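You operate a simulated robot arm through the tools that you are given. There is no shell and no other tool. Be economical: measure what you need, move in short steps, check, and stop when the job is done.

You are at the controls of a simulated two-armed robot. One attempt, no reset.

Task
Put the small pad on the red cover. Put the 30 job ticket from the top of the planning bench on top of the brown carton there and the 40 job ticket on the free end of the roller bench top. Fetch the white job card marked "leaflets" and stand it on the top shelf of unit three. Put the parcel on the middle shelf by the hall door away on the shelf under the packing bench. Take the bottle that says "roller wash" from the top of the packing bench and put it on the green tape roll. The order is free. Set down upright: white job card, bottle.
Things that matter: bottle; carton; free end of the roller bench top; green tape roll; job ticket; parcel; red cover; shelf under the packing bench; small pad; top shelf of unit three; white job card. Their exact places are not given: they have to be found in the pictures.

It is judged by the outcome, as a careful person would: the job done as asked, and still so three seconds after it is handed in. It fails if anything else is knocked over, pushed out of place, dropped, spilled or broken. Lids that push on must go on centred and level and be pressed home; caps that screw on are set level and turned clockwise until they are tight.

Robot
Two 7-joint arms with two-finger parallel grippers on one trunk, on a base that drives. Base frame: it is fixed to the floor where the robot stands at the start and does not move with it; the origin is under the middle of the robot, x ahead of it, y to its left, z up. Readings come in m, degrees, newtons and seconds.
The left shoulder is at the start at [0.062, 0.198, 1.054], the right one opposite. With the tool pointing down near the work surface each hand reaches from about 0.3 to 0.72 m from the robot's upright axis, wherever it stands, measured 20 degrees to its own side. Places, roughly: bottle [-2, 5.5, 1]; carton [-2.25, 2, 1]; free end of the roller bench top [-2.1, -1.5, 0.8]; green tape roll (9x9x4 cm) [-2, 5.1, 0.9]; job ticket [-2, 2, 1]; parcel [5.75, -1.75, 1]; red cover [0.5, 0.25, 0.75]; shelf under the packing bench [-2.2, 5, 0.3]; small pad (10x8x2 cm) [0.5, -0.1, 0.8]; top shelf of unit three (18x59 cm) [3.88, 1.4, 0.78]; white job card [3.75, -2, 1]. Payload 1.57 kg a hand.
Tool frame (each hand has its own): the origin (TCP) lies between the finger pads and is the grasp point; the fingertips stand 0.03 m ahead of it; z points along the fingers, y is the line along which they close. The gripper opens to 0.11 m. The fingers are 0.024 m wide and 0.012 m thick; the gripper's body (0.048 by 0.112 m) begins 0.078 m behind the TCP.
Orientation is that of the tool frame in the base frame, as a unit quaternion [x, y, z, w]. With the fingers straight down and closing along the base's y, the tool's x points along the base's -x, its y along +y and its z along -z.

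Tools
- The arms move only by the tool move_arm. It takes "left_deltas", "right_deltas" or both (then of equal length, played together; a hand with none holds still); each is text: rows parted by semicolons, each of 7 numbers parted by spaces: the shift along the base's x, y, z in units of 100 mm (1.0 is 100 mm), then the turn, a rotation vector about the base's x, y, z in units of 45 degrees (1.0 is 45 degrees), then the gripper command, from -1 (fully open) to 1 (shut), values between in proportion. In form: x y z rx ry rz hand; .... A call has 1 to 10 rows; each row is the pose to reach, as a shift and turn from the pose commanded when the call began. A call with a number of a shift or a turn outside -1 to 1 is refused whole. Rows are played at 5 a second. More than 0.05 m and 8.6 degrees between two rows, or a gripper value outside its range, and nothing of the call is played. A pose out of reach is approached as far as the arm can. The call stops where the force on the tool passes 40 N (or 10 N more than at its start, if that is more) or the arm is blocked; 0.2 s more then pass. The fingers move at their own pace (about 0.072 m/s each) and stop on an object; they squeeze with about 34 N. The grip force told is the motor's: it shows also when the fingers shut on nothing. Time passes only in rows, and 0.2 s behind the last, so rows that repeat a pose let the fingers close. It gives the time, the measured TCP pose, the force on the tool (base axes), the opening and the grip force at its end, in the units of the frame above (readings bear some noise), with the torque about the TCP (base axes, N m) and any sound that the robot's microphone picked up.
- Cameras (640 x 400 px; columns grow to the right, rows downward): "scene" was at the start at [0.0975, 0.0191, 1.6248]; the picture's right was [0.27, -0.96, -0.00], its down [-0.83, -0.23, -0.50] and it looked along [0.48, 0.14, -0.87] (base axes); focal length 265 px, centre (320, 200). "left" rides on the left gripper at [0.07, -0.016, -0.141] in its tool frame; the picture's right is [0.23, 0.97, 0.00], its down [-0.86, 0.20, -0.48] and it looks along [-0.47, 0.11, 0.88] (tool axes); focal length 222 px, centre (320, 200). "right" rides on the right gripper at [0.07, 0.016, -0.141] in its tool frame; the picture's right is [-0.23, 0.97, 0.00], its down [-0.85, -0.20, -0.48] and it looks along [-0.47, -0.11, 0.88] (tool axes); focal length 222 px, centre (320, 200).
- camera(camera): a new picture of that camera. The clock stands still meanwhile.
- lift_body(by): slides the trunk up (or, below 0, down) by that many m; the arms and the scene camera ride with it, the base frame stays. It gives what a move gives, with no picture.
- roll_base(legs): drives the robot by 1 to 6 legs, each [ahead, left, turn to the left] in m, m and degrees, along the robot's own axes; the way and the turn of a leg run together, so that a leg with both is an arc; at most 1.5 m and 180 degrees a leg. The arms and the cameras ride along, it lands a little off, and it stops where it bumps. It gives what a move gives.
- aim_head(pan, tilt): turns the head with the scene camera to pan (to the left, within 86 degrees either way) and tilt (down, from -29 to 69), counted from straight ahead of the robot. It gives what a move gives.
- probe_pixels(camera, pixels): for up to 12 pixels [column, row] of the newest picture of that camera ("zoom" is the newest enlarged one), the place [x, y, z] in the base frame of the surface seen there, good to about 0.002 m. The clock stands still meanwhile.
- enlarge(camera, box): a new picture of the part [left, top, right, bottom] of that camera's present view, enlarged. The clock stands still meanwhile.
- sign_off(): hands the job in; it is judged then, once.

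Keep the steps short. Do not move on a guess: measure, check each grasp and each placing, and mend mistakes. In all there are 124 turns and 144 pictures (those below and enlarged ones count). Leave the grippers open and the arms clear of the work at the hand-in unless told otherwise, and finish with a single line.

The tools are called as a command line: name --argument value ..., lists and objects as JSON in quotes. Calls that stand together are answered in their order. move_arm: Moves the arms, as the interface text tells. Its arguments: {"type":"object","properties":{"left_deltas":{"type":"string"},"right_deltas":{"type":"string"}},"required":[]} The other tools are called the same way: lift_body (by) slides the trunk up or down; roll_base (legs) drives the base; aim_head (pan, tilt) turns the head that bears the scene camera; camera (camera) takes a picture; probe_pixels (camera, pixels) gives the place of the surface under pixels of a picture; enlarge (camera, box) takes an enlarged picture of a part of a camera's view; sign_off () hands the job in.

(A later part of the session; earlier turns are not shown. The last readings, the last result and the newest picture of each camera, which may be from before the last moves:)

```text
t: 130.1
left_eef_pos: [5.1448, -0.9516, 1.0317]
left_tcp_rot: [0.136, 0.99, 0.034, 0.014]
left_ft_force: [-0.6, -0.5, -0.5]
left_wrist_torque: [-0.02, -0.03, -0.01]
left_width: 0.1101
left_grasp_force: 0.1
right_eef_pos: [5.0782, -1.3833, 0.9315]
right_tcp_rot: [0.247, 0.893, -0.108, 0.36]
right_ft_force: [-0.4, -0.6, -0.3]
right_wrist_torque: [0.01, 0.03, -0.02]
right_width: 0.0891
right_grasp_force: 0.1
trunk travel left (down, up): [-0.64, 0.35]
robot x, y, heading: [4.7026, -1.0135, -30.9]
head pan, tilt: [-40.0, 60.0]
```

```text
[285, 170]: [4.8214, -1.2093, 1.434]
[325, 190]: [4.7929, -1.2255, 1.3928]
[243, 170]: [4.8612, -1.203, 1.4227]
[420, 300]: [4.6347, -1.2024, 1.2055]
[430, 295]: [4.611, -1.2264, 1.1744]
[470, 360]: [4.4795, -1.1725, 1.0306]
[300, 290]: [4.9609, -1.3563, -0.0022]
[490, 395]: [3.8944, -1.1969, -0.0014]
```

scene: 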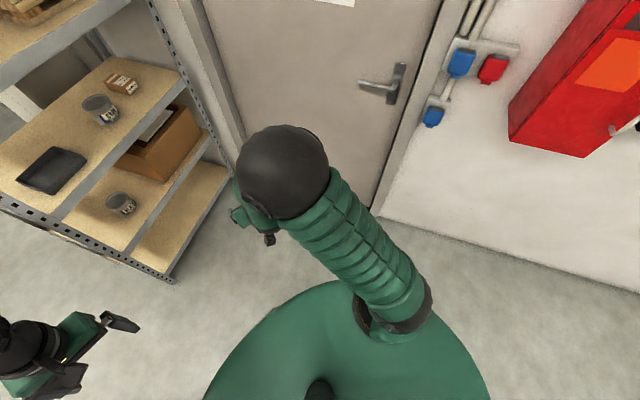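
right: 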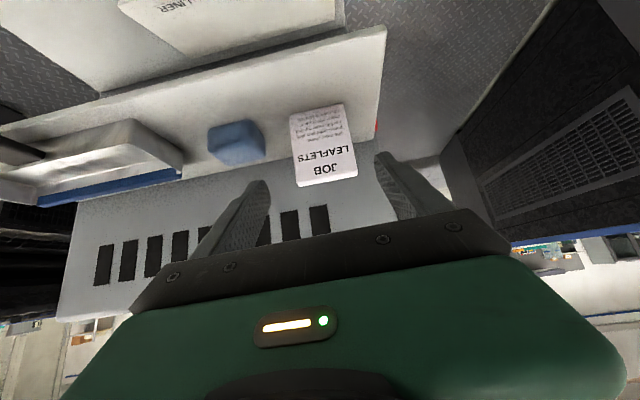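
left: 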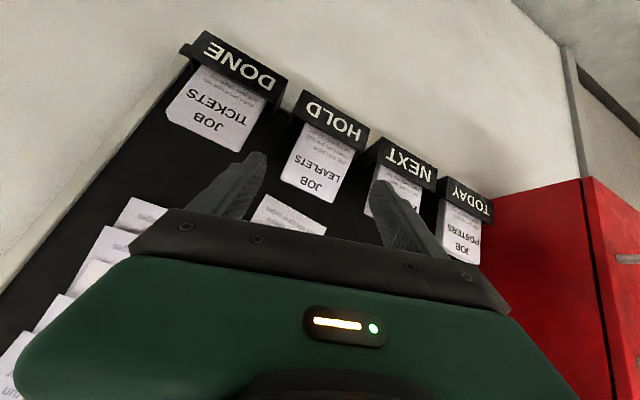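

The elbow rides high and close in (lateral about -0.11), so I can approach almost squarely. I turn to heading -10° and drive to just in front of the rack.

roll_base --legs '[[0, 0, 20.9], [0, -0.4, 0], [0.48, 0, 0]]'

aim_head --pan 0 --tilt 40

camera --camera "scene"

camera --camera "right"

```text
t: 136.1
left_eef_pos: [5.4832, -1.2697, 1.0336]
left_tcp_rot: [-0.053, 0.998, 0.036, 0.008]
left_ft_force: [0.4, 0.1, 0.5]
left_wrist_torque: [-0.04, 0.01, 0.0]
left_width: 0.1099
left_grasp_force: 0.1
right_eef_pos: [5.58, -1.6957, 0.933]
right_tcp_rot: [0.074, 0.924, -0.038, 0.374]
right_ft_force: [1.0, 0.6, 0.2]
right_wrist_torque: [-0.02, 0.03, -0.03]
right_width: 0.0889
right_grasp_force: 0.1
trunk travel left (down, up): [-0.64, 0.35]
robot x, y, heading: [5.0922, -1.4911, -9.1]
head pan, tilt: [-40.0, 60.0]
```

```text
t: 137.2
left_eef_pos: [5.4825, -1.2706, 1.0331]
left_tcp_rot: [-0.053, 0.998, 0.037, 0.008]
left_ft_force: [0.2, -1.1, 0.2]
left_wrist_torque: [0.0, 0.02, -0.01]
left_width: 0.11
left_grasp_force: 0.0
right_eef_pos: [5.5796, -1.6977, 0.9314]
right_tcp_rot: [0.074, 0.924, -0.039, 0.373]
right_ft_force: [0.1, 0.7, 0.1]
right_wrist_torque: [0.0, 0.03, 0.01]
right_width: 0.0891
right_grasp_force: 0.1
trunk travel left (down, up): [-0.64, 0.35]
robot x, y, heading: [5.0915, -1.4901, -9.6]
head pan, tilt: [0.0, 40.0]
```

```text
90 pictures are left
```

scene: 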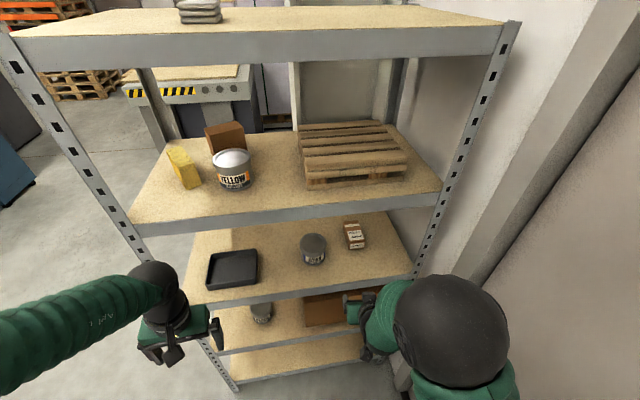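

```text
89 pictures are left
```

right: 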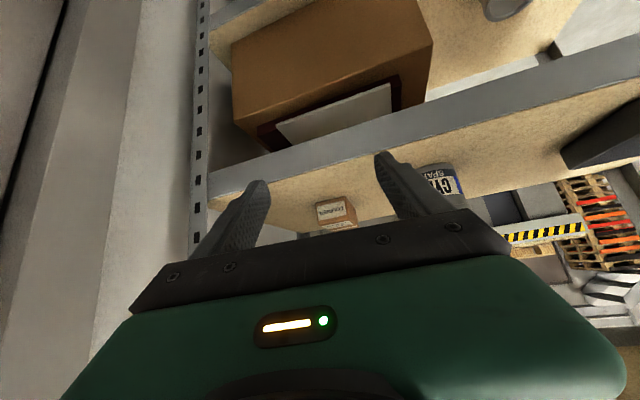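

The left hand would meet the rack if I drove too close, so I only roll 0.12 m ahead and pull the left hand back 6 cm; the right arm does the rest. First I set the right hand's yaw to zero and open it.

move_arm --right_deltas "0 -0.1 0 0 0 0.1 -1; 0 -0.2 0 0 0 0.2 -1; 0 -0.3 -0.1 0 0 0.2 -1; 0 -0.3 -0.1 0 0 0.2 -1" --left_deltas "-0.2 0.1 0 0 0 0 -1; -0.4 0.2 0 0 0 0 -1; -0.6 0.3 0 0 0 0 -1; -0.6 0.3 0 0 0 0 -1"

roll_base --legs '[[0.12, 0, 0]]'

camera --camera "right"

```text
t: 138.2
left_eef_pos: [5.4229, -1.2434, 1.0333]
left_tcp_rot: [-0.052, 0.998, 0.036, 0.007]
left_ft_force: [0.2, 0.1, -0.9]
left_wrist_torque: [0.0, -0.02, -0.04]
left_width: 0.1101
left_grasp_force: 0.0
right_eef_pos: [5.5789, -1.7275, 0.9219]
right_tcp_rot: [0.001, 0.927, -0.007, 0.376]
right_ft_force: [0.1, 0.1, -0.1]
right_wrist_torque: [0.02, 0.01, -0.01]
right_width: 0.11
right_grasp_force: 0.1
trunk travel left (down, up): [-0.64, 0.35]
robot x, y, heading: [5.0979, -1.4908, -9.5]
head pan, tilt: [0.0, 40.0]
```

```text
t: 139.4
left_eef_pos: [5.5369, -1.2642, 1.0332]
left_tcp_rot: [-0.051, 0.998, 0.037, 0.008]
left_ft_force: [0.3, -0.3, -0.1]
left_wrist_torque: [-0.02, -0.04, 0.01]
left_width: 0.1102
left_grasp_force: 0.1
right_eef_pos: [5.6929, -1.7483, 0.9227]
right_tcp_rot: [0.003, 0.926, -0.008, 0.377]
right_ft_force: [-0.5, 0.3, 0.1]
right_wrist_torque: [0.01, -0.03, 0.0]
right_width: 0.1099
right_grasp_force: 0.0
trunk travel left (down, up): [-0.64, 0.35]
robot x, y, heading: [5.2062, -1.5138, -9.1]
head pan, tilt: [0.0, 40.0]
```

```text
88 pictures are left
```

right: 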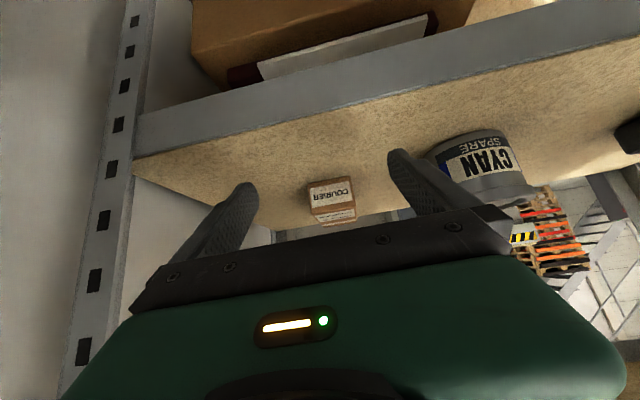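

Centred on the parcel. I go in 90 mm at this height, and then check.

move_arm --right_deltas "0.3 0 0 0 0 0 -1; 0.6 0 0 0 0 0 -1; 0.9 0 0 0 0 0 -1; 0.9 0 0 0 0 0 -1"

camera --camera "right"

camera --camera "scene"

```text
t: 140.4
left_eef_pos: [5.5374, -1.2634, 1.0326]
left_tcp_rot: [-0.051, 0.998, 0.037, 0.008]
left_ft_force: [0.9, -0.1, 0.0]
left_wrist_torque: [-0.01, 0.01, -0.01]
left_width: 0.1103
left_grasp_force: 0.1
right_eef_pos: [5.7825, -1.7484, 0.9223]
right_tcp_rot: [0.003, 0.927, -0.009, 0.376]
right_ft_force: [-0.6, -0.3, -0.2]
right_wrist_torque: [0.01, -0.03, -0.03]
right_width: 0.1099
right_grasp_force: 0.0
trunk travel left (down, up): [-0.64, 0.35]
robot x, y, heading: [5.2093, -1.5109, -9.4]
head pan, tilt: [0.0, 40.0]
```

```text
87 pictures are left
```

right: 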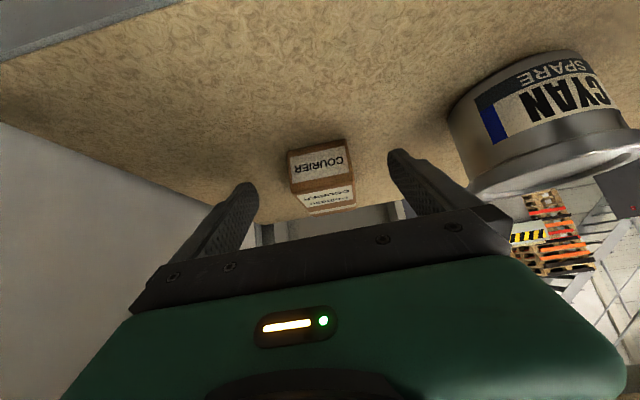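

```text
86 pictures are left
```

scene: 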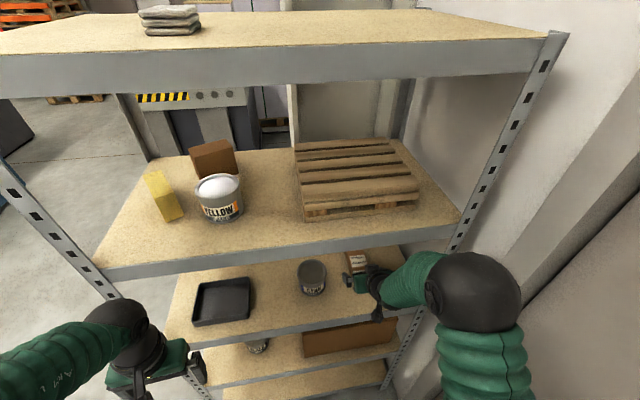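

I go the remaining 73 mm in and 29 mm down, then close.

move_arm --right_deltas "0.25 0 -0.1 0 0 0 -1; 0.5 0 -0.2 0 0 0 -1; 0.73 0 -0.28 0 0 0 -1; 0.73 0 -0.28 0 0 0 0; 0.73 0 -0.28 0 0 0 1; 0.73 0 -0.28 0 0 0 1; 0.73 0 -0.28 0 0 0 1; 0.73 0 -0.28 0 0 0 1"

camera --camera "right"

```text
t: 142.2
left_eef_pos: [5.5383, -1.2641, 1.0345]
left_tcp_rot: [-0.051, 0.998, 0.036, 0.008]
left_ft_force: [-0.3, 0.8, 0.6]
left_wrist_torque: [-0.01, 0.0, 0.0]
left_width: 0.1099
left_grasp_force: 0.0
right_eef_pos: [5.8573, -1.7469, 0.8951]
right_tcp_rot: [0.004, 0.926, -0.009, 0.377]
right_ft_force: [-0.3, -0.5, 1.1]
right_wrist_torque: [0.08, 0.02, -0.07]
right_width: 0.06
right_grasp_force: 33.7
trunk travel left (down, up): [-0.64, 0.35]
robot x, y, heading: [5.2072, -1.5135, -9.3]
head pan, tilt: [0.0, 40.0]
```

```text
85 pictures are left
```

right: 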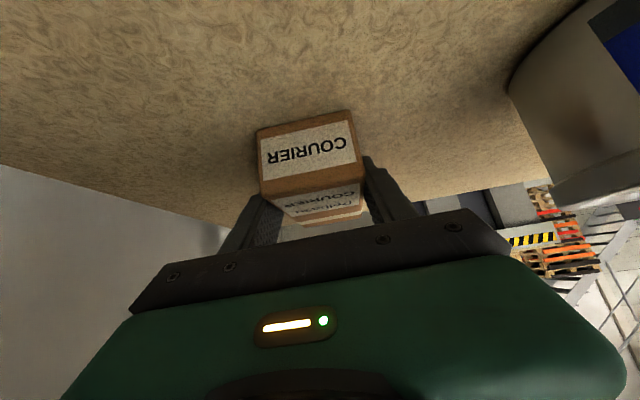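

Gripped at 60 mm. I lift 3 cm and draw out.

move_arm --right_deltas "0 0 0.2 0 0 0 1; -0.1 0 0.35 0 0 0 1; -0.4 0 0.35 0 0 0 1; -0.8 0 0.35 0 0 0 1; -1 0 0.35 0 0 0 1; -1 0 0.35 0 0 0 1"

roll_base --legs '[[-0.3, 0, 0]]'

camera --camera "right"

camera --camera "scene"

```text
t: 143.6
left_eef_pos: [5.5386, -1.2651, 1.0345]
left_tcp_rot: [-0.051, 0.998, 0.037, 0.006]
left_ft_force: [0.3, -0.4, 0.1]
left_wrist_torque: [-0.02, 0.0, 0.0]
left_width: 0.1101
left_grasp_force: 0.1
right_eef_pos: [5.7566, -1.7476, 0.9312]
right_tcp_rot: [0.003, 0.927, -0.009, 0.376]
right_ft_force: [0.3, 0.4, -2.0]
right_wrist_torque: [0.02, 0.03, -0.01]
right_width: 0.0596
right_grasp_force: 34.5
trunk travel left (down, up): [-0.64, 0.35]
robot x, y, heading: [5.2026, -1.5126, -9.2]
head pan, tilt: [0.0, 40.0]
```

```text
t: 145.7
left_eef_pos: [5.2432, -1.2139, 1.0331]
left_tcp_rot: [-0.055, 0.998, 0.037, 0.007]
left_ft_force: [-0.6, 0.1, 0.6]
left_wrist_torque: [-0.01, -0.02, 0.0]
left_width: 0.1101
left_grasp_force: 0.0
right_eef_pos: [5.4629, -1.6949, 0.9308]
right_tcp_rot: [0.0, 0.926, -0.007, 0.376]
right_ft_force: [0.8, -0.1, -2.7]
right_wrist_torque: [0.0, 0.01, -0.02]
right_width: 0.0595
right_grasp_force: 34.4
trunk travel left (down, up): [-0.64, 0.35]
robot x, y, heading: [4.9103, -1.4643, -8.9]
head pan, tilt: [0.0, 40.0]
```

```text
84 pictures are left
```

right: 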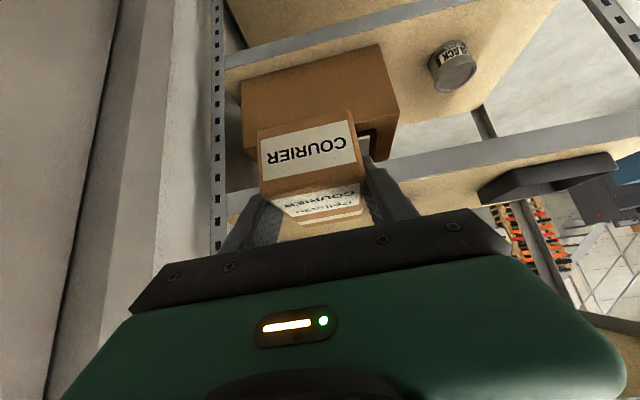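

```text
83 pictures are left
```

scene: 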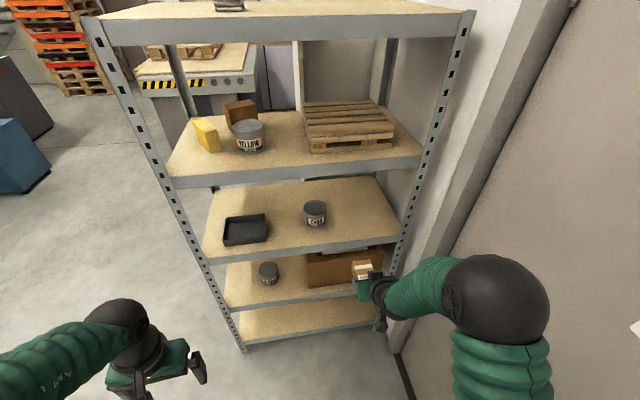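

The parcel is held and the rest of the shelf is undisturbed. I now drive back west along the aisle (y ≈ -0.78), turning around in the open first.

roll_base --legs '[[-0.3, 0.6, 0], [0, 0, 100], [0, 0, 88.9], [1.5, 0, 0]]'

```text
t: 164.2
left_eef_pos: [2.917, -1.1072, 1.034]
left_tcp_rot: [0.991, 0.128, -0.005, 0.037]
left_ft_force: [0.0, -0.8, 0.2]
left_wrist_torque: [0.01, 0.05, 0.01]
left_width: 0.11
left_grasp_force: 0.1
right_eef_pos: [2.628, -0.6633, 0.9325]
right_tcp_rot: [0.924, 0.069, -0.375, 0.021]
right_ft_force: [0.0, 0.4, -1.9]
right_wrist_torque: [0.01, -0.04, 0.03]
right_width: 0.0596
right_grasp_force: 33.8
trunk travel left (down, up): [-0.64, 0.35]
robot x, y, heading: [3.2049, -0.8152, 179.4]
head pan, tilt: [0.0, 40.0]
```

roll_base --legs '[[1.5, 0, 0.6], [1.5, 0, 0]]'

aim_head --pan -30 --tilt 20

camera --camera "scene"

aim_head --pan 25 --tilt 20

camera --camera "scene"

```text
t: 178.3
left_eef_pos: [-0.0168, -0.9356, 1.033]
left_tcp_rot: [0.994, 0.098, -0.006, 0.037]
left_ft_force: [0.0, -0.5, 0.1]
left_wrist_torque: [-0.01, 0.01, 0.02]
left_width: 0.11
left_grasp_force: 0.0
right_eef_pos: [-0.2801, -0.4741, 0.9338]
right_tcp_rot: [0.925, 0.041, -0.376, 0.01]
right_ft_force: [-0.3, 0.5, -2.4]
right_wrist_torque: [-0.01, -0.01, 0.0]
right_width: 0.0597
right_grasp_force: 33.7
trunk travel left (down, up): [-0.64, 0.35]
robot x, y, heading: [0.2877, -0.6588, 175.9]
head pan, tilt: [0.0, 40.0]
```

```text
t: 179.3
left_eef_pos: [-0.0172, -0.9357, 1.0324]
left_tcp_rot: [0.994, 0.098, -0.008, 0.037]
left_ft_force: [-0.5, 0.8, -0.5]
left_wrist_torque: [0.01, 0.0, 0.01]
left_width: 0.1096
left_grasp_force: 0.1
right_eef_pos: [-0.2792, -0.4758, 0.933]
right_tcp_rot: [0.926, 0.041, -0.376, 0.009]
right_ft_force: [-0.1, -0.1, -2.0]
right_wrist_torque: [0.01, -0.04, -0.02]
right_width: 0.0599
right_grasp_force: 34.3
trunk travel left (down, up): [-0.64, 0.35]
robot x, y, heading: [0.2879, -0.6597, 176.1]
head pan, tilt: [-30.0, 20.0]
```

```text
82 pictures are left
```

scene: 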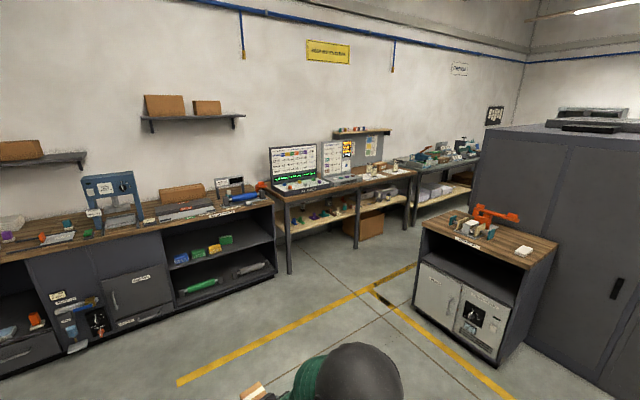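

```text
t: 180.5
left_eef_pos: [-0.0173, -0.9357, 1.0334]
left_tcp_rot: [0.995, 0.097, -0.006, 0.037]
left_ft_force: [-0.1, 0.5, 1.3]
left_wrist_torque: [0.01, -0.01, 0.01]
left_width: 0.1101
left_grasp_force: 0.1
right_eef_pos: [-0.2799, -0.4753, 0.9335]
right_tcp_rot: [0.926, 0.04, -0.376, 0.008]
right_ft_force: [-0.9, 0.3, -1.9]
right_wrist_torque: [0.0, -0.01, 0.02]
right_width: 0.0598
right_grasp_force: 33.8
trunk travel left (down, up): [-0.64, 0.35]
robot x, y, heading: [0.2851, -0.6572, 176.0]
head pan, tilt: [25.0, 20.0]
```

```text
81 pictures are left
```

scene: 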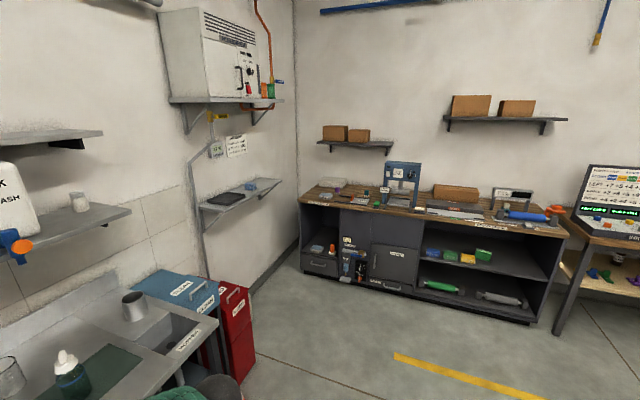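

I see the roller bench along the west wall and the planning bench to its right. I look toward the north aisle and measure it.

probe_pixels --camera "scene" --pixels '[[320, 195], [310, 205], [305, 195], [345, 186], [365, 195], [560, 235], [535, 322], [300, 270], [410, 362], [520, 215], [455, 215], [490, 228]]'

aim_head --pan -50 --tilt 22

camera --camera "scene"

```text
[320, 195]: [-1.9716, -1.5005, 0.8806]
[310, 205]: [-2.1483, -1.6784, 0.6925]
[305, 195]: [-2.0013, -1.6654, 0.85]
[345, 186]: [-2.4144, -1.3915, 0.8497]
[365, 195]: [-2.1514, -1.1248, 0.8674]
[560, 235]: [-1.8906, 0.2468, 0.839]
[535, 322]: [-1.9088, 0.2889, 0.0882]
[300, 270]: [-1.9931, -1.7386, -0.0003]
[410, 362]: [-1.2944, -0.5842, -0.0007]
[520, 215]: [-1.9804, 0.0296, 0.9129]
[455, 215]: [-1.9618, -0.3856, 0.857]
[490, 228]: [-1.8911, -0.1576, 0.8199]
```

```text
t: 182.0
left_eef_pos: [-0.017, -0.9353, 1.0335]
left_tcp_rot: [0.995, 0.098, -0.005, 0.037]
left_ft_force: [0.1, -0.3, -0.1]
left_wrist_torque: [-0.02, 0.02, -0.01]
left_width: 0.11
left_grasp_force: 0.1
right_eef_pos: [-0.2794, -0.4758, 0.9315]
right_tcp_rot: [0.925, 0.041, -0.377, 0.009]
right_ft_force: [-0.5, 0.3, -2.5]
right_wrist_torque: [0.04, -0.05, 0.05]
right_width: 0.0596
right_grasp_force: 34.1
trunk travel left (down, up): [-0.64, 0.35]
robot x, y, heading: [0.2842, -0.6622, 176.2]
head pan, tilt: [-50.0, 22.0]
```

```text
80 pictures are left
```

scene: 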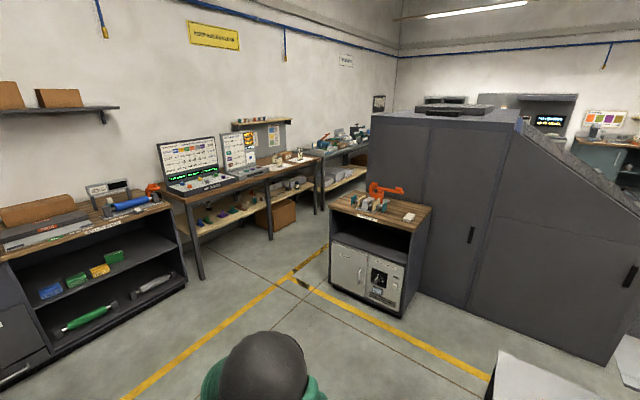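

probe_pixels --camera "scene" --pixels '[[327, 278], [402, 317], [330, 205], [420, 235], [203, 278], [322, 212], [272, 240], [372, 140], [300, 260], [300, 160], [345, 190], [368, 178]]'

enlarge --camera "scene" --box '[150, 100, 390, 260]'

```text
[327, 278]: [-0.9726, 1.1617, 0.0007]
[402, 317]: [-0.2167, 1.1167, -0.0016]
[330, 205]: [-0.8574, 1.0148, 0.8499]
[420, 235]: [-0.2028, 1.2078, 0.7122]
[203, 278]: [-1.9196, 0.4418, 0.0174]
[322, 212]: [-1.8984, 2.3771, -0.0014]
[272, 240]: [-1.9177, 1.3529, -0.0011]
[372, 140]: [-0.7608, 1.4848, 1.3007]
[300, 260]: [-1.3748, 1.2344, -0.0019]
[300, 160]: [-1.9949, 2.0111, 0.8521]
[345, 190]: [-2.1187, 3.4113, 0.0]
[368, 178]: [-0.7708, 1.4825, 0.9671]
```

```text
2.50 times, centred on (270, 180) of scene
```

zoom: 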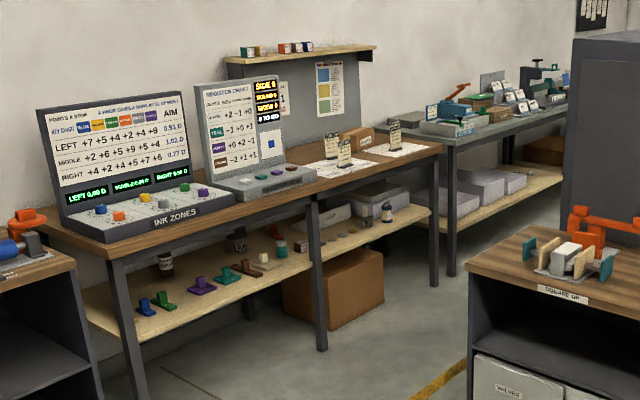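

The aisle is x -1.89 to about -0.95, so I take x ≈ -1.4. I turn north at (-1.0, -0.57), then shift left and go on.

roll_base --legs '[[1.28, 0, 0], [0, 0, -86], [0, 0.4, 0], [0.5, 0, 0]]'

aim_head --pan 0 --tilt 25

camera --camera "scene"

```text
t: 196.6
left_eef_pos: [-1.6786, 0.1811, 1.034]
left_tcp_rot: [0.8, -0.599, -0.031, 0.023]
left_ft_force: [0.0, -0.8, 0.3]
left_wrist_torque: [0.01, 0.02, 0.0]
left_width: 0.1099
left_grasp_force: 0.0
right_eef_pos: [-1.2437, 0.483, 0.9332]
right_tcp_rot: [0.711, -0.594, -0.284, -0.247]
right_ft_force: [0.2, 0.1, -2.1]
right_wrist_torque: [-0.07, -0.03, 0.04]
right_width: 0.0595
right_grasp_force: 33.9
trunk travel left (down, up): [-0.64, 0.35]
robot x, y, heading: [-1.3743, -0.0975, 90.9]
head pan, tilt: [-50.0, 22.0]
```

```text
t: 197.8
left_eef_pos: [-1.6799, 0.1809, 1.0345]
left_tcp_rot: [0.8, -0.599, -0.03, 0.022]
left_ft_force: [0.8, -0.2, -0.1]
left_wrist_torque: [0.0, -0.01, -0.04]
left_width: 0.1102
left_grasp_force: 0.0
right_eef_pos: [-1.2438, 0.4823, 0.9324]
right_tcp_rot: [0.71, -0.595, -0.283, -0.248]
right_ft_force: [1.0, -0.3, -1.9]
right_wrist_torque: [-0.05, -0.02, 0.0]
right_width: 0.0598
right_grasp_force: 34.3
trunk travel left (down, up): [-0.64, 0.35]
robot x, y, heading: [-1.3768, -0.0923, 91.2]
head pan, tilt: [0.0, 25.0]
```

```text
78 pictures are left
```

scene: 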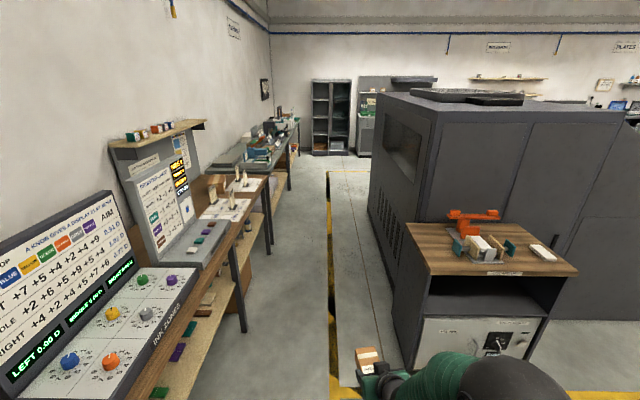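

The way north is clear. I straighten by 1.2° and go 3.6 m up the aisle.

roll_base --legs '[[0, 0, -1.2], [1.4, 0, 0], [1.4, 0, 0], [0.9, 0, 0]]'

aim_head --pan 40 --tilt 30

camera --camera "scene"

```text
t: 216.2
left_eef_pos: [-1.5971, 3.9345, 1.0343]
left_tcp_rot: [0.784, -0.619, -0.03, 0.022]
left_ft_force: [0.7, -0.4, -0.8]
left_wrist_torque: [0.01, -0.05, -0.04]
left_width: 0.1099
left_grasp_force: 0.0
right_eef_pos: [-1.1475, 4.216, 0.9333]
right_tcp_rot: [0.695, -0.613, -0.278, -0.255]
right_ft_force: [-0.3, 0.4, -1.9]
right_wrist_torque: [-0.06, 0.01, 0.0]
right_width: 0.0599
right_grasp_force: 33.2
trunk travel left (down, up): [-0.64, 0.35]
robot x, y, heading: [-1.3065, 3.6453, 88.2]
head pan, tilt: [0.0, 25.0]
```

```text
t: 217.2
left_eef_pos: [-1.5967, 3.9337, 1.0328]
left_tcp_rot: [0.784, -0.619, -0.03, 0.021]
left_ft_force: [0.4, 0.3, -1.1]
left_wrist_torque: [0.0, 0.01, -0.03]
left_width: 0.11
left_grasp_force: 0.0
right_eef_pos: [-1.1482, 4.2144, 0.9335]
right_tcp_rot: [0.695, -0.612, -0.278, -0.256]
right_ft_force: [0.1, 0.7, -3.2]
right_wrist_torque: [-0.07, 0.02, 0.02]
right_width: 0.0596
right_grasp_force: 34.1
trunk travel left (down, up): [-0.64, 0.35]
robot x, y, heading: [-1.3099, 3.6435, 88.0]
head pan, tilt: [40.0, 30.0]
```

```text
77 pictures are left
```

scene: 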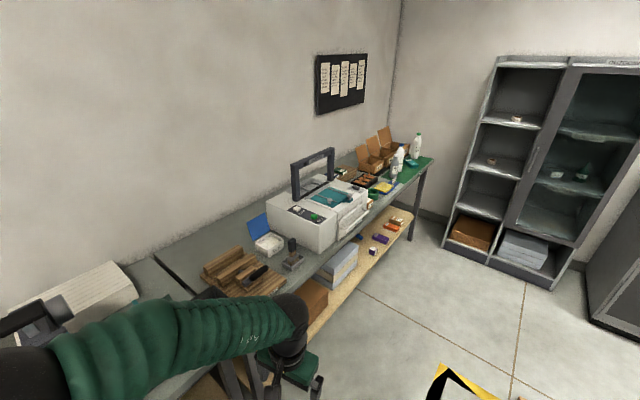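

I enlarge the far end of the bench and check the yellow-black thing at (450,385).

enlarge --camera "scene" --box '[300, 120, 450, 290]'

probe_pixels --camera "scene" --pixels '[[440, 375], [480, 395], [415, 240], [310, 335], [397, 158], [418, 148], [412, 163], [385, 187], [375, 250], [395, 222], [430, 165], [335, 255]]'

```text
2.35 times, centred on (375, 205) of scene
```

zoom: 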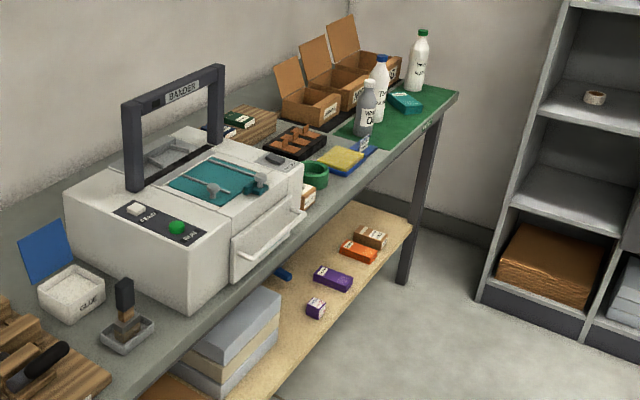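

```text
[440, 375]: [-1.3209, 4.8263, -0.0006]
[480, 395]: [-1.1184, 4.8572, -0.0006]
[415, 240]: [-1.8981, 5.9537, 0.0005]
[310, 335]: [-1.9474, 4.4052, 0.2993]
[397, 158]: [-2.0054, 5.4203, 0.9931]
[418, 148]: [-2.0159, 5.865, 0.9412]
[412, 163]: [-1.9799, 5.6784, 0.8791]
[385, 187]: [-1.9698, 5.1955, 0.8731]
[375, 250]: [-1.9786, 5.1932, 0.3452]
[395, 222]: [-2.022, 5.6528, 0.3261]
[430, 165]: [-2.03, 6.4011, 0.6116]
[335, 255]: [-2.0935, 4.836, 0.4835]
```

That is only floor tape. The green tape roll, the three bottles and the lower shelf are at the far end. I drive to y ≈ 5.05 and turn to face the bench.

roll_base --legs '[[1.4, 0, 0], [0, -0.05, 92]]'

aim_head --pan 0 --tilt 40

camera --camera "scene"

```text
t: 228.3
left_eef_pos: [-1.5094, 4.8075, 1.033]
left_tcp_rot: [0.99, 0.137, -0.005, 0.037]
left_ft_force: [0.6, 0.7, 0.4]
left_wrist_torque: [-0.03, 0.03, 0.01]
left_width: 0.1101
left_grasp_force: 0.1
right_eef_pos: [-1.8067, 5.2458, 0.9331]
right_tcp_rot: [0.923, 0.077, -0.376, 0.024]
right_ft_force: [0.0, -0.1, -1.7]
right_wrist_torque: [0.02, -0.03, -0.02]
right_width: 0.0598
right_grasp_force: 33.7
trunk travel left (down, up): [-0.64, 0.35]
robot x, y, heading: [-1.2321, 5.1098, -179.5]
head pan, tilt: [40.0, 30.0]
```

```text
t: 229.4
left_eef_pos: [-1.5095, 4.8085, 1.0331]
left_tcp_rot: [0.99, 0.137, -0.006, 0.037]
left_ft_force: [0.0, -0.1, 0.0]
left_wrist_torque: [0.01, 0.0, -0.01]
left_width: 0.11
left_grasp_force: 0.2
right_eef_pos: [-1.807, 5.2462, 0.9337]
right_tcp_rot: [0.923, 0.078, -0.376, 0.024]
right_ft_force: [0.2, 0.4, -2.6]
right_wrist_torque: [-0.03, -0.07, 0.02]
right_width: 0.0595
right_grasp_force: 34.3
trunk travel left (down, up): [-0.64, 0.35]
robot x, y, heading: [-1.2284, 5.1045, -179.4]
head pan, tilt: [0.0, 40.0]
```

```text
75 pictures are left
```

scene: 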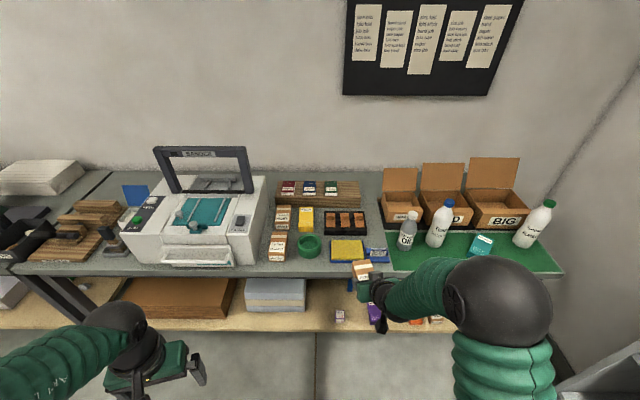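

I enlarge to read the bottles, and measure shelf and roll.

enlarge --camera "scene" --box '[380, 180, 570, 280]'

probe_pixels --camera "scene" --pixels '[[300, 238], [308, 250], [316, 250], [330, 295], [320, 320], [318, 285], [330, 272], [340, 315], [300, 300], [245, 300], [275, 250], [345, 250]]'

enlarge --camera "scene" --box '[240, 220, 480, 340]'

```text
3.37 times, centred on (475, 230) of scene
```

zoom: 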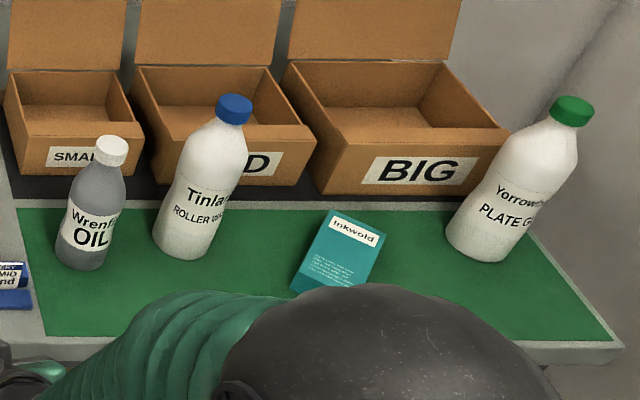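

```text
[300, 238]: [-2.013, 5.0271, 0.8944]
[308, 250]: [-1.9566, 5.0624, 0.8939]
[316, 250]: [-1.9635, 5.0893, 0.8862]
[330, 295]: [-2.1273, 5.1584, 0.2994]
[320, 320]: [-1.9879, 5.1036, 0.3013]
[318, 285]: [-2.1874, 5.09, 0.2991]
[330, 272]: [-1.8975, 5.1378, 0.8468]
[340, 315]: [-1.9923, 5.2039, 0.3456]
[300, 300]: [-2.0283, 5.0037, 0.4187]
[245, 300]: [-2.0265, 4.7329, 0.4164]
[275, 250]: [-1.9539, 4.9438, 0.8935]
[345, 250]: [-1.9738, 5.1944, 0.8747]
```

```text
2.67 times, centred on (360, 280) of scene
```

zoom: 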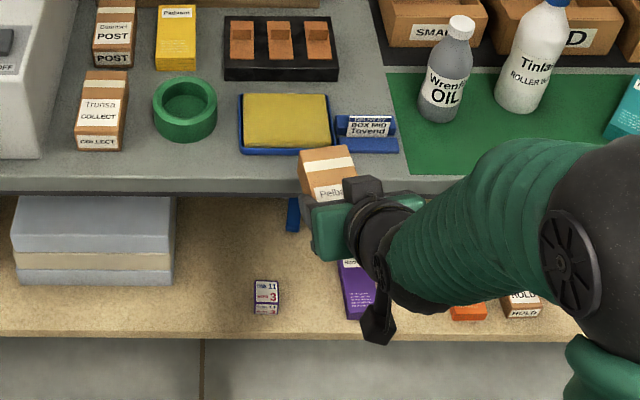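

"Roller wash" is the blue-capped bottle near (-2.0, 5.42). The free strip on the lower shelf is y ≈ 5.04–5.17 (between white boxes and a small box). I back off 0.12 m, shift 0.14 m to line up, and square the hand.

roll_base --legs '[[-0.12, 0.14, 0]]'

move_arm --right_deltas "0 0 0 0 0 -0.1 1; 0 0 0 0 0 -0.21 1; 0 0 0 0 0 -0.21 1"

lift_body --by -0.57

aim_head --pan 0 --tilt 30

camera --camera "right"

camera --camera "scene"

```text
t: 230.9
left_eef_pos: [-1.3879, 4.6771, 1.0347]
left_tcp_rot: [0.989, 0.14, -0.005, 0.038]
left_ft_force: [-0.1, 0.1, -0.1]
left_wrist_torque: [-0.01, -0.01, 0.03]
left_width: 0.1101
left_grasp_force: 0.0
right_eef_pos: [-1.6871, 5.1123, 0.9325]
right_tcp_rot: [0.923, 0.079, -0.375, 0.026]
right_ft_force: [-0.2, 0.2, -1.3]
right_wrist_torque: [-0.01, -0.06, 0.03]
right_width: 0.0597
right_grasp_force: 34.0
trunk travel left (down, up): [-0.64, 0.35]
robot x, y, heading: [-1.1111, 4.9756, -179.2]
head pan, tilt: [0.0, 40.0]
```

```text
t: 231.7
left_eef_pos: [-1.3839, 4.6732, 1.0344]
left_tcp_rot: [0.989, 0.141, -0.006, 0.037]
left_ft_force: [0.6, 0.1, 0.2]
left_wrist_torque: [0.0, 0.01, -0.02]
left_width: 0.1099
left_grasp_force: 0.1
right_eef_pos: [-1.685, 5.1105, 0.935]
right_tcp_rot: [0.926, 0.003, -0.378, -0.007]
right_ft_force: [-0.4, 0.6, -2.3]
right_wrist_torque: [-0.01, -0.07, 0.02]
right_width: 0.0599
right_grasp_force: 34.5
trunk travel left (down, up): [-0.64, 0.35]
robot x, y, heading: [-1.1112, 4.9759, -178.9]
head pan, tilt: [0.0, 40.0]
```

```text
refused: -0.57 is not a number from -0.4 to 0.4
```

```text
t: 232.4
left_eef_pos: [-1.3847, 4.6716, 1.0341]
left_tcp_rot: [0.989, 0.14, -0.006, 0.037]
left_ft_force: [0.0, -0.8, 0.9]
left_wrist_torque: [0.01, 0.02, -0.04]
left_width: 0.1101
left_grasp_force: 0.1
right_eef_pos: [-1.685, 5.1102, 0.9349]
right_tcp_rot: [0.926, 0.005, -0.377, -0.005]
right_ft_force: [-0.8, 0.5, -3.0]
right_wrist_torque: [-0.03, -0.05, 0.0]
right_width: 0.0599
right_grasp_force: 33.8
trunk travel left (down, up): [-0.64, 0.35]
robot x, y, heading: [-1.1077, 4.9752, -179.2]
head pan, tilt: [0.0, 30.0]
```

```text
72 pictures are left
```

right: 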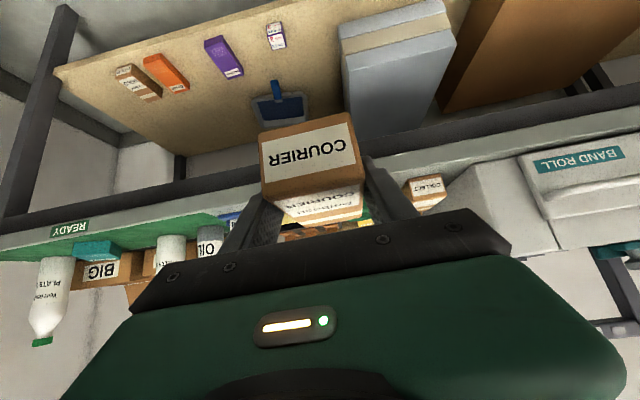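

```text
71 pictures are left
```

scene: 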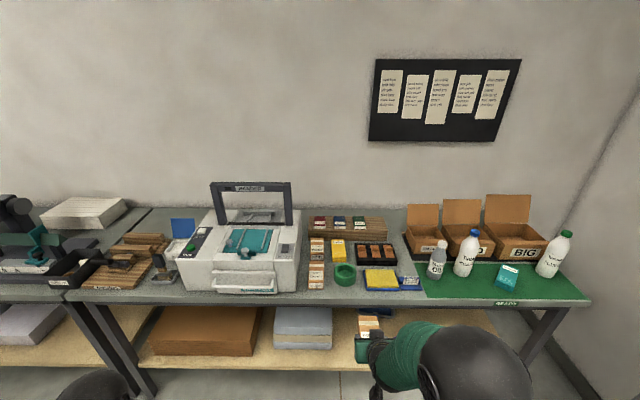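

A blue pan lies behind in that strip. I measure the shelf from the right camera to pick a free spot.

probe_pixels --camera "right" --pixels '[[265, 40], [285, 30], [280, 82], [255, 105], [300, 100], [240, 75], [205, 45], [342, 30], [300, 20], [130, 45], [180, 85], [340, 85]]'

lift_body --by -0.3

camera --camera "scene"

```text
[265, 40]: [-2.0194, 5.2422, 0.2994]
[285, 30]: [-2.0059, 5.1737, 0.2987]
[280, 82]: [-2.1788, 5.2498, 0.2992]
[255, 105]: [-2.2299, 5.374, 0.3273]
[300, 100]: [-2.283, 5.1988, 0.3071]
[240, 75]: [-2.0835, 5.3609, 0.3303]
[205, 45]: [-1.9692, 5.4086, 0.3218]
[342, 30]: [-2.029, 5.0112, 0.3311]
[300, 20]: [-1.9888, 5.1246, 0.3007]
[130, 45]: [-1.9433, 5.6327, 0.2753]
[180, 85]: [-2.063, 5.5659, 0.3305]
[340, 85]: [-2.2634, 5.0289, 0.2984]
```

```text
t: 235.4
left_eef_pos: [-1.3848, 4.6721, 0.7343]
left_tcp_rot: [0.989, 0.14, -0.006, 0.037]
left_ft_force: [0.0, 0.1, 0.3]
left_wrist_torque: [0.03, 0.0, 0.0]
left_width: 0.11
left_grasp_force: 0.0
right_eef_pos: [-1.6853, 5.1101, 0.6348]
right_tcp_rot: [0.926, 0.004, -0.378, -0.007]
right_ft_force: [0.0, -0.6, -1.8]
right_wrist_torque: [0.01, -0.03, -0.01]
right_width: 0.0597
right_grasp_force: 34.6
trunk travel left (down, up): [-0.34, 0.65]
robot x, y, heading: [-1.1072, 4.9785, -179.0]
head pan, tilt: [0.0, 30.0]
```

```text
70 pictures are left
```

scene: 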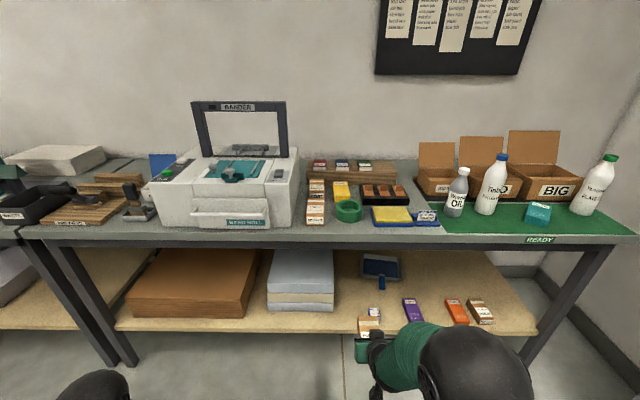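

probe_pixels --camera "scene" --pixels '[[334, 305], [332, 260], [363, 262], [362, 275], [380, 287], [369, 310], [366, 318], [345, 300], [345, 328], [348, 265], [348, 233], [348, 245]]'

lift_body --by -0.28

camera --camera "right"

```text
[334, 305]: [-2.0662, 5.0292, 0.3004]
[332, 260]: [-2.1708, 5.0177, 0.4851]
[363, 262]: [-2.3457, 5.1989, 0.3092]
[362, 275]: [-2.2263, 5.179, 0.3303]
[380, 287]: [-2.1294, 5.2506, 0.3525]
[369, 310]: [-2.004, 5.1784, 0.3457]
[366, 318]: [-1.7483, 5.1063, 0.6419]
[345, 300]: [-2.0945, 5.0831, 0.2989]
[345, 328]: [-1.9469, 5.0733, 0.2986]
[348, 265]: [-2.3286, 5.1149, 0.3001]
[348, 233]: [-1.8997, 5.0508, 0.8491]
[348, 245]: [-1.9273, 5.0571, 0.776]
```

```text
t: 238.2
left_eef_pos: [-1.3834, 4.6725, 0.4542]
left_tcp_rot: [0.989, 0.141, -0.006, 0.038]
left_ft_force: [0.2, -0.8, 0.0]
left_wrist_torque: [-0.01, 0.02, 0.01]
left_width: 0.1101
left_grasp_force: 0.0
right_eef_pos: [-1.6857, 5.1095, 0.3544]
right_tcp_rot: [0.926, 0.004, -0.376, -0.007]
right_ft_force: [0.0, 0.4, -2.9]
right_wrist_torque: [0.02, -0.02, 0.03]
right_width: 0.0597
right_grasp_force: 34.0
trunk travel left (down, up): [-0.06, 0.93]
robot x, y, heading: [-1.1114, 4.974, -179.0]
head pan, tilt: [0.0, 30.0]
```

```text
69 pictures are left
```

right: 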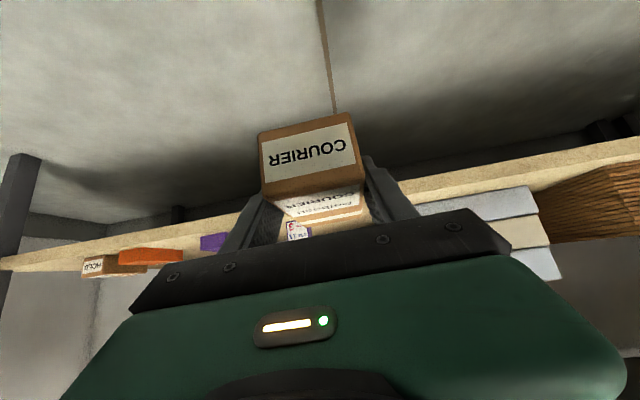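

The strip is y 5.03–5.178 and the hand is at y 5.11, with the parcel's bottom 18 mm above the shelf. I roll ahead 0.2 m, check, then the rest.

roll_base --legs '[[0.2, 0, 0]]'

camera --camera "right"

camera --camera "scene"

```text
t: 239.8
left_eef_pos: [-1.5805, 4.6679, 0.4534]
left_tcp_rot: [0.989, 0.143, -0.006, 0.037]
left_ft_force: [-0.2, -0.7, 0.6]
left_wrist_torque: [0.02, -0.01, -0.02]
left_width: 0.1099
left_grasp_force: 0.1
right_eef_pos: [-1.8839, 5.1042, 0.3549]
right_tcp_rot: [0.926, 0.006, -0.377, -0.006]
right_ft_force: [-0.2, 0.8, -2.5]
right_wrist_torque: [0.01, -0.04, 0.02]
right_width: 0.0596
right_grasp_force: 33.4
trunk travel left (down, up): [-0.06, 0.93]
robot x, y, heading: [-1.3058, 4.9691, -179.0]
head pan, tilt: [0.0, 30.0]
```

```text
68 pictures are left
```

right: 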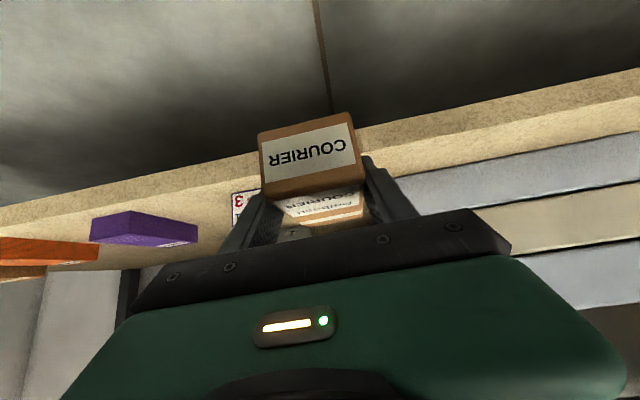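

```text
67 pictures are left
```

scene: 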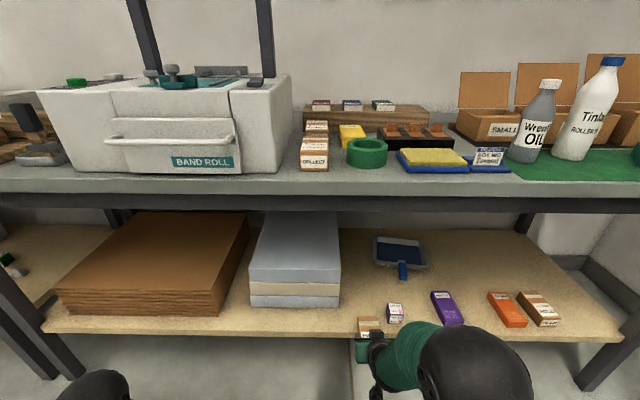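

Lined up. I roll the remaining 0.165 m.

roll_base --legs '[[0.165, 0, 0]]'

camera --camera "right"

camera --camera "scene"

```text
t: 241.3
left_eef_pos: [-1.7463, 4.6647, 0.4535]
left_tcp_rot: [0.989, 0.142, -0.006, 0.037]
left_ft_force: [0.1, -0.1, -0.5]
left_wrist_torque: [0.02, 0.01, 0.0]
left_width: 0.11
left_grasp_force: 0.1
right_eef_pos: [-2.0487, 5.1009, 0.3537]
right_tcp_rot: [0.926, 0.006, -0.378, -0.005]
right_ft_force: [0.0, 0.6, -1.6]
right_wrist_torque: [0.0, -0.03, 0.02]
right_width: 0.0597
right_grasp_force: 34.2
trunk travel left (down, up): [-0.06, 0.93]
robot x, y, heading: [-1.4696, 4.9671, -178.9]
head pan, tilt: [0.0, 30.0]
```

```text
66 pictures are left
```

right: 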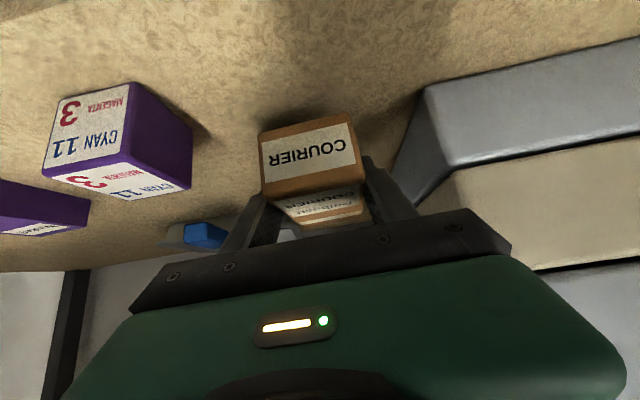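

```text
65 pictures are left
```

scene: 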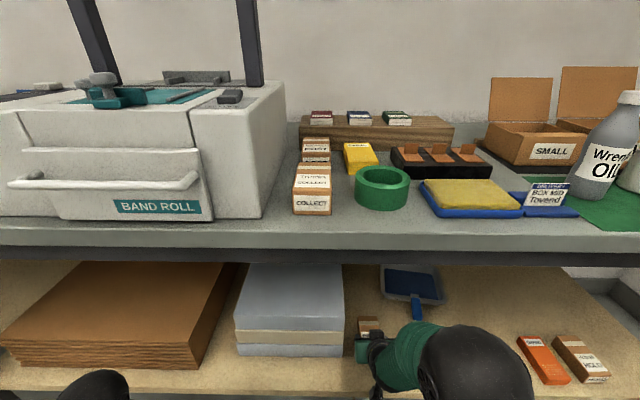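

Free on both sides. I lower 17 mm, open to 78 mm, and back up along the fingers.

move_arm --right_deltas "0 0 -0.1 0 0 0 1; 0 0 -0.15 0 0 0 1; 0 0 -0.17 0 0 0 1; 0 0 -0.18 0 0 0 1; 0 0 -0.18 0 0 0 1"

move_arm --right_deltas "0 0 0 0 0 0 0.2; 0 0 0 0 0 0 -0.42; 0 0 0 0 0 0 -0.42; 0.2 0 0.2 0 0 0 -0.42; 0.5 0 0.5 0 0 0 -0.42; 0.8 0 0.6 0 0 0 -0.42; 0.8 0 0.6 0 0 0 -0.42"

camera --camera "right"

```text
t: 242.5
left_eef_pos: [-1.746, 4.6651, 0.4543]
left_tcp_rot: [0.989, 0.142, -0.007, 0.037]
left_ft_force: [0.0, 0.2, 0.2]
left_wrist_torque: [0.01, 0.01, 0.0]
left_width: 0.1101
left_grasp_force: 0.1
right_eef_pos: [-2.0486, 5.1017, 0.3378]
right_tcp_rot: [0.926, 0.006, -0.378, -0.006]
right_ft_force: [-0.4, 0.1, -0.6]
right_wrist_torque: [-0.03, -0.08, -0.02]
right_width: 0.0598
right_grasp_force: 33.8
trunk travel left (down, up): [-0.06, 0.93]
robot x, y, heading: [-1.4719, 4.9665, -178.9]
head pan, tilt: [0.0, 30.0]
```

```text
t: 244.1
left_eef_pos: [-1.7455, 4.665, 0.454]
left_tcp_rot: [0.989, 0.142, -0.007, 0.037]
left_ft_force: [-0.8, 0.0, -1.2]
left_wrist_torque: [0.0, 0.02, 0.0]
left_width: 0.1099
left_grasp_force: 0.1
right_eef_pos: [-1.9684, 5.0982, 0.3951]
right_tcp_rot: [0.926, 0.006, -0.378, -0.005]
right_ft_force: [0.1, 0.1, 0.1]
right_wrist_torque: [0.03, 0.04, -0.02]
right_width: 0.078
right_grasp_force: 0.1
trunk travel left (down, up): [-0.06, 0.93]
robot x, y, heading: [-1.4769, 4.9668, -179.1]
head pan, tilt: [0.0, 30.0]
```

```text
64 pictures are left
```

right: 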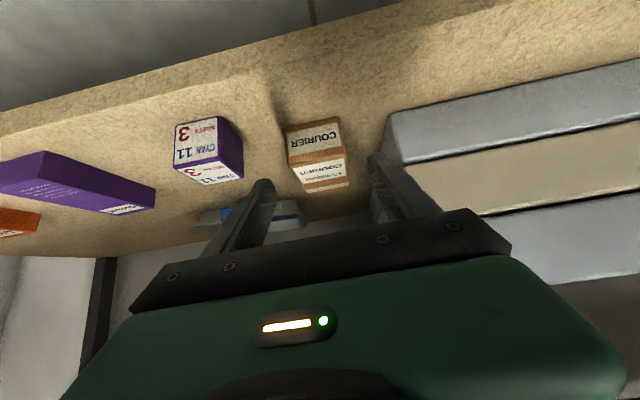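

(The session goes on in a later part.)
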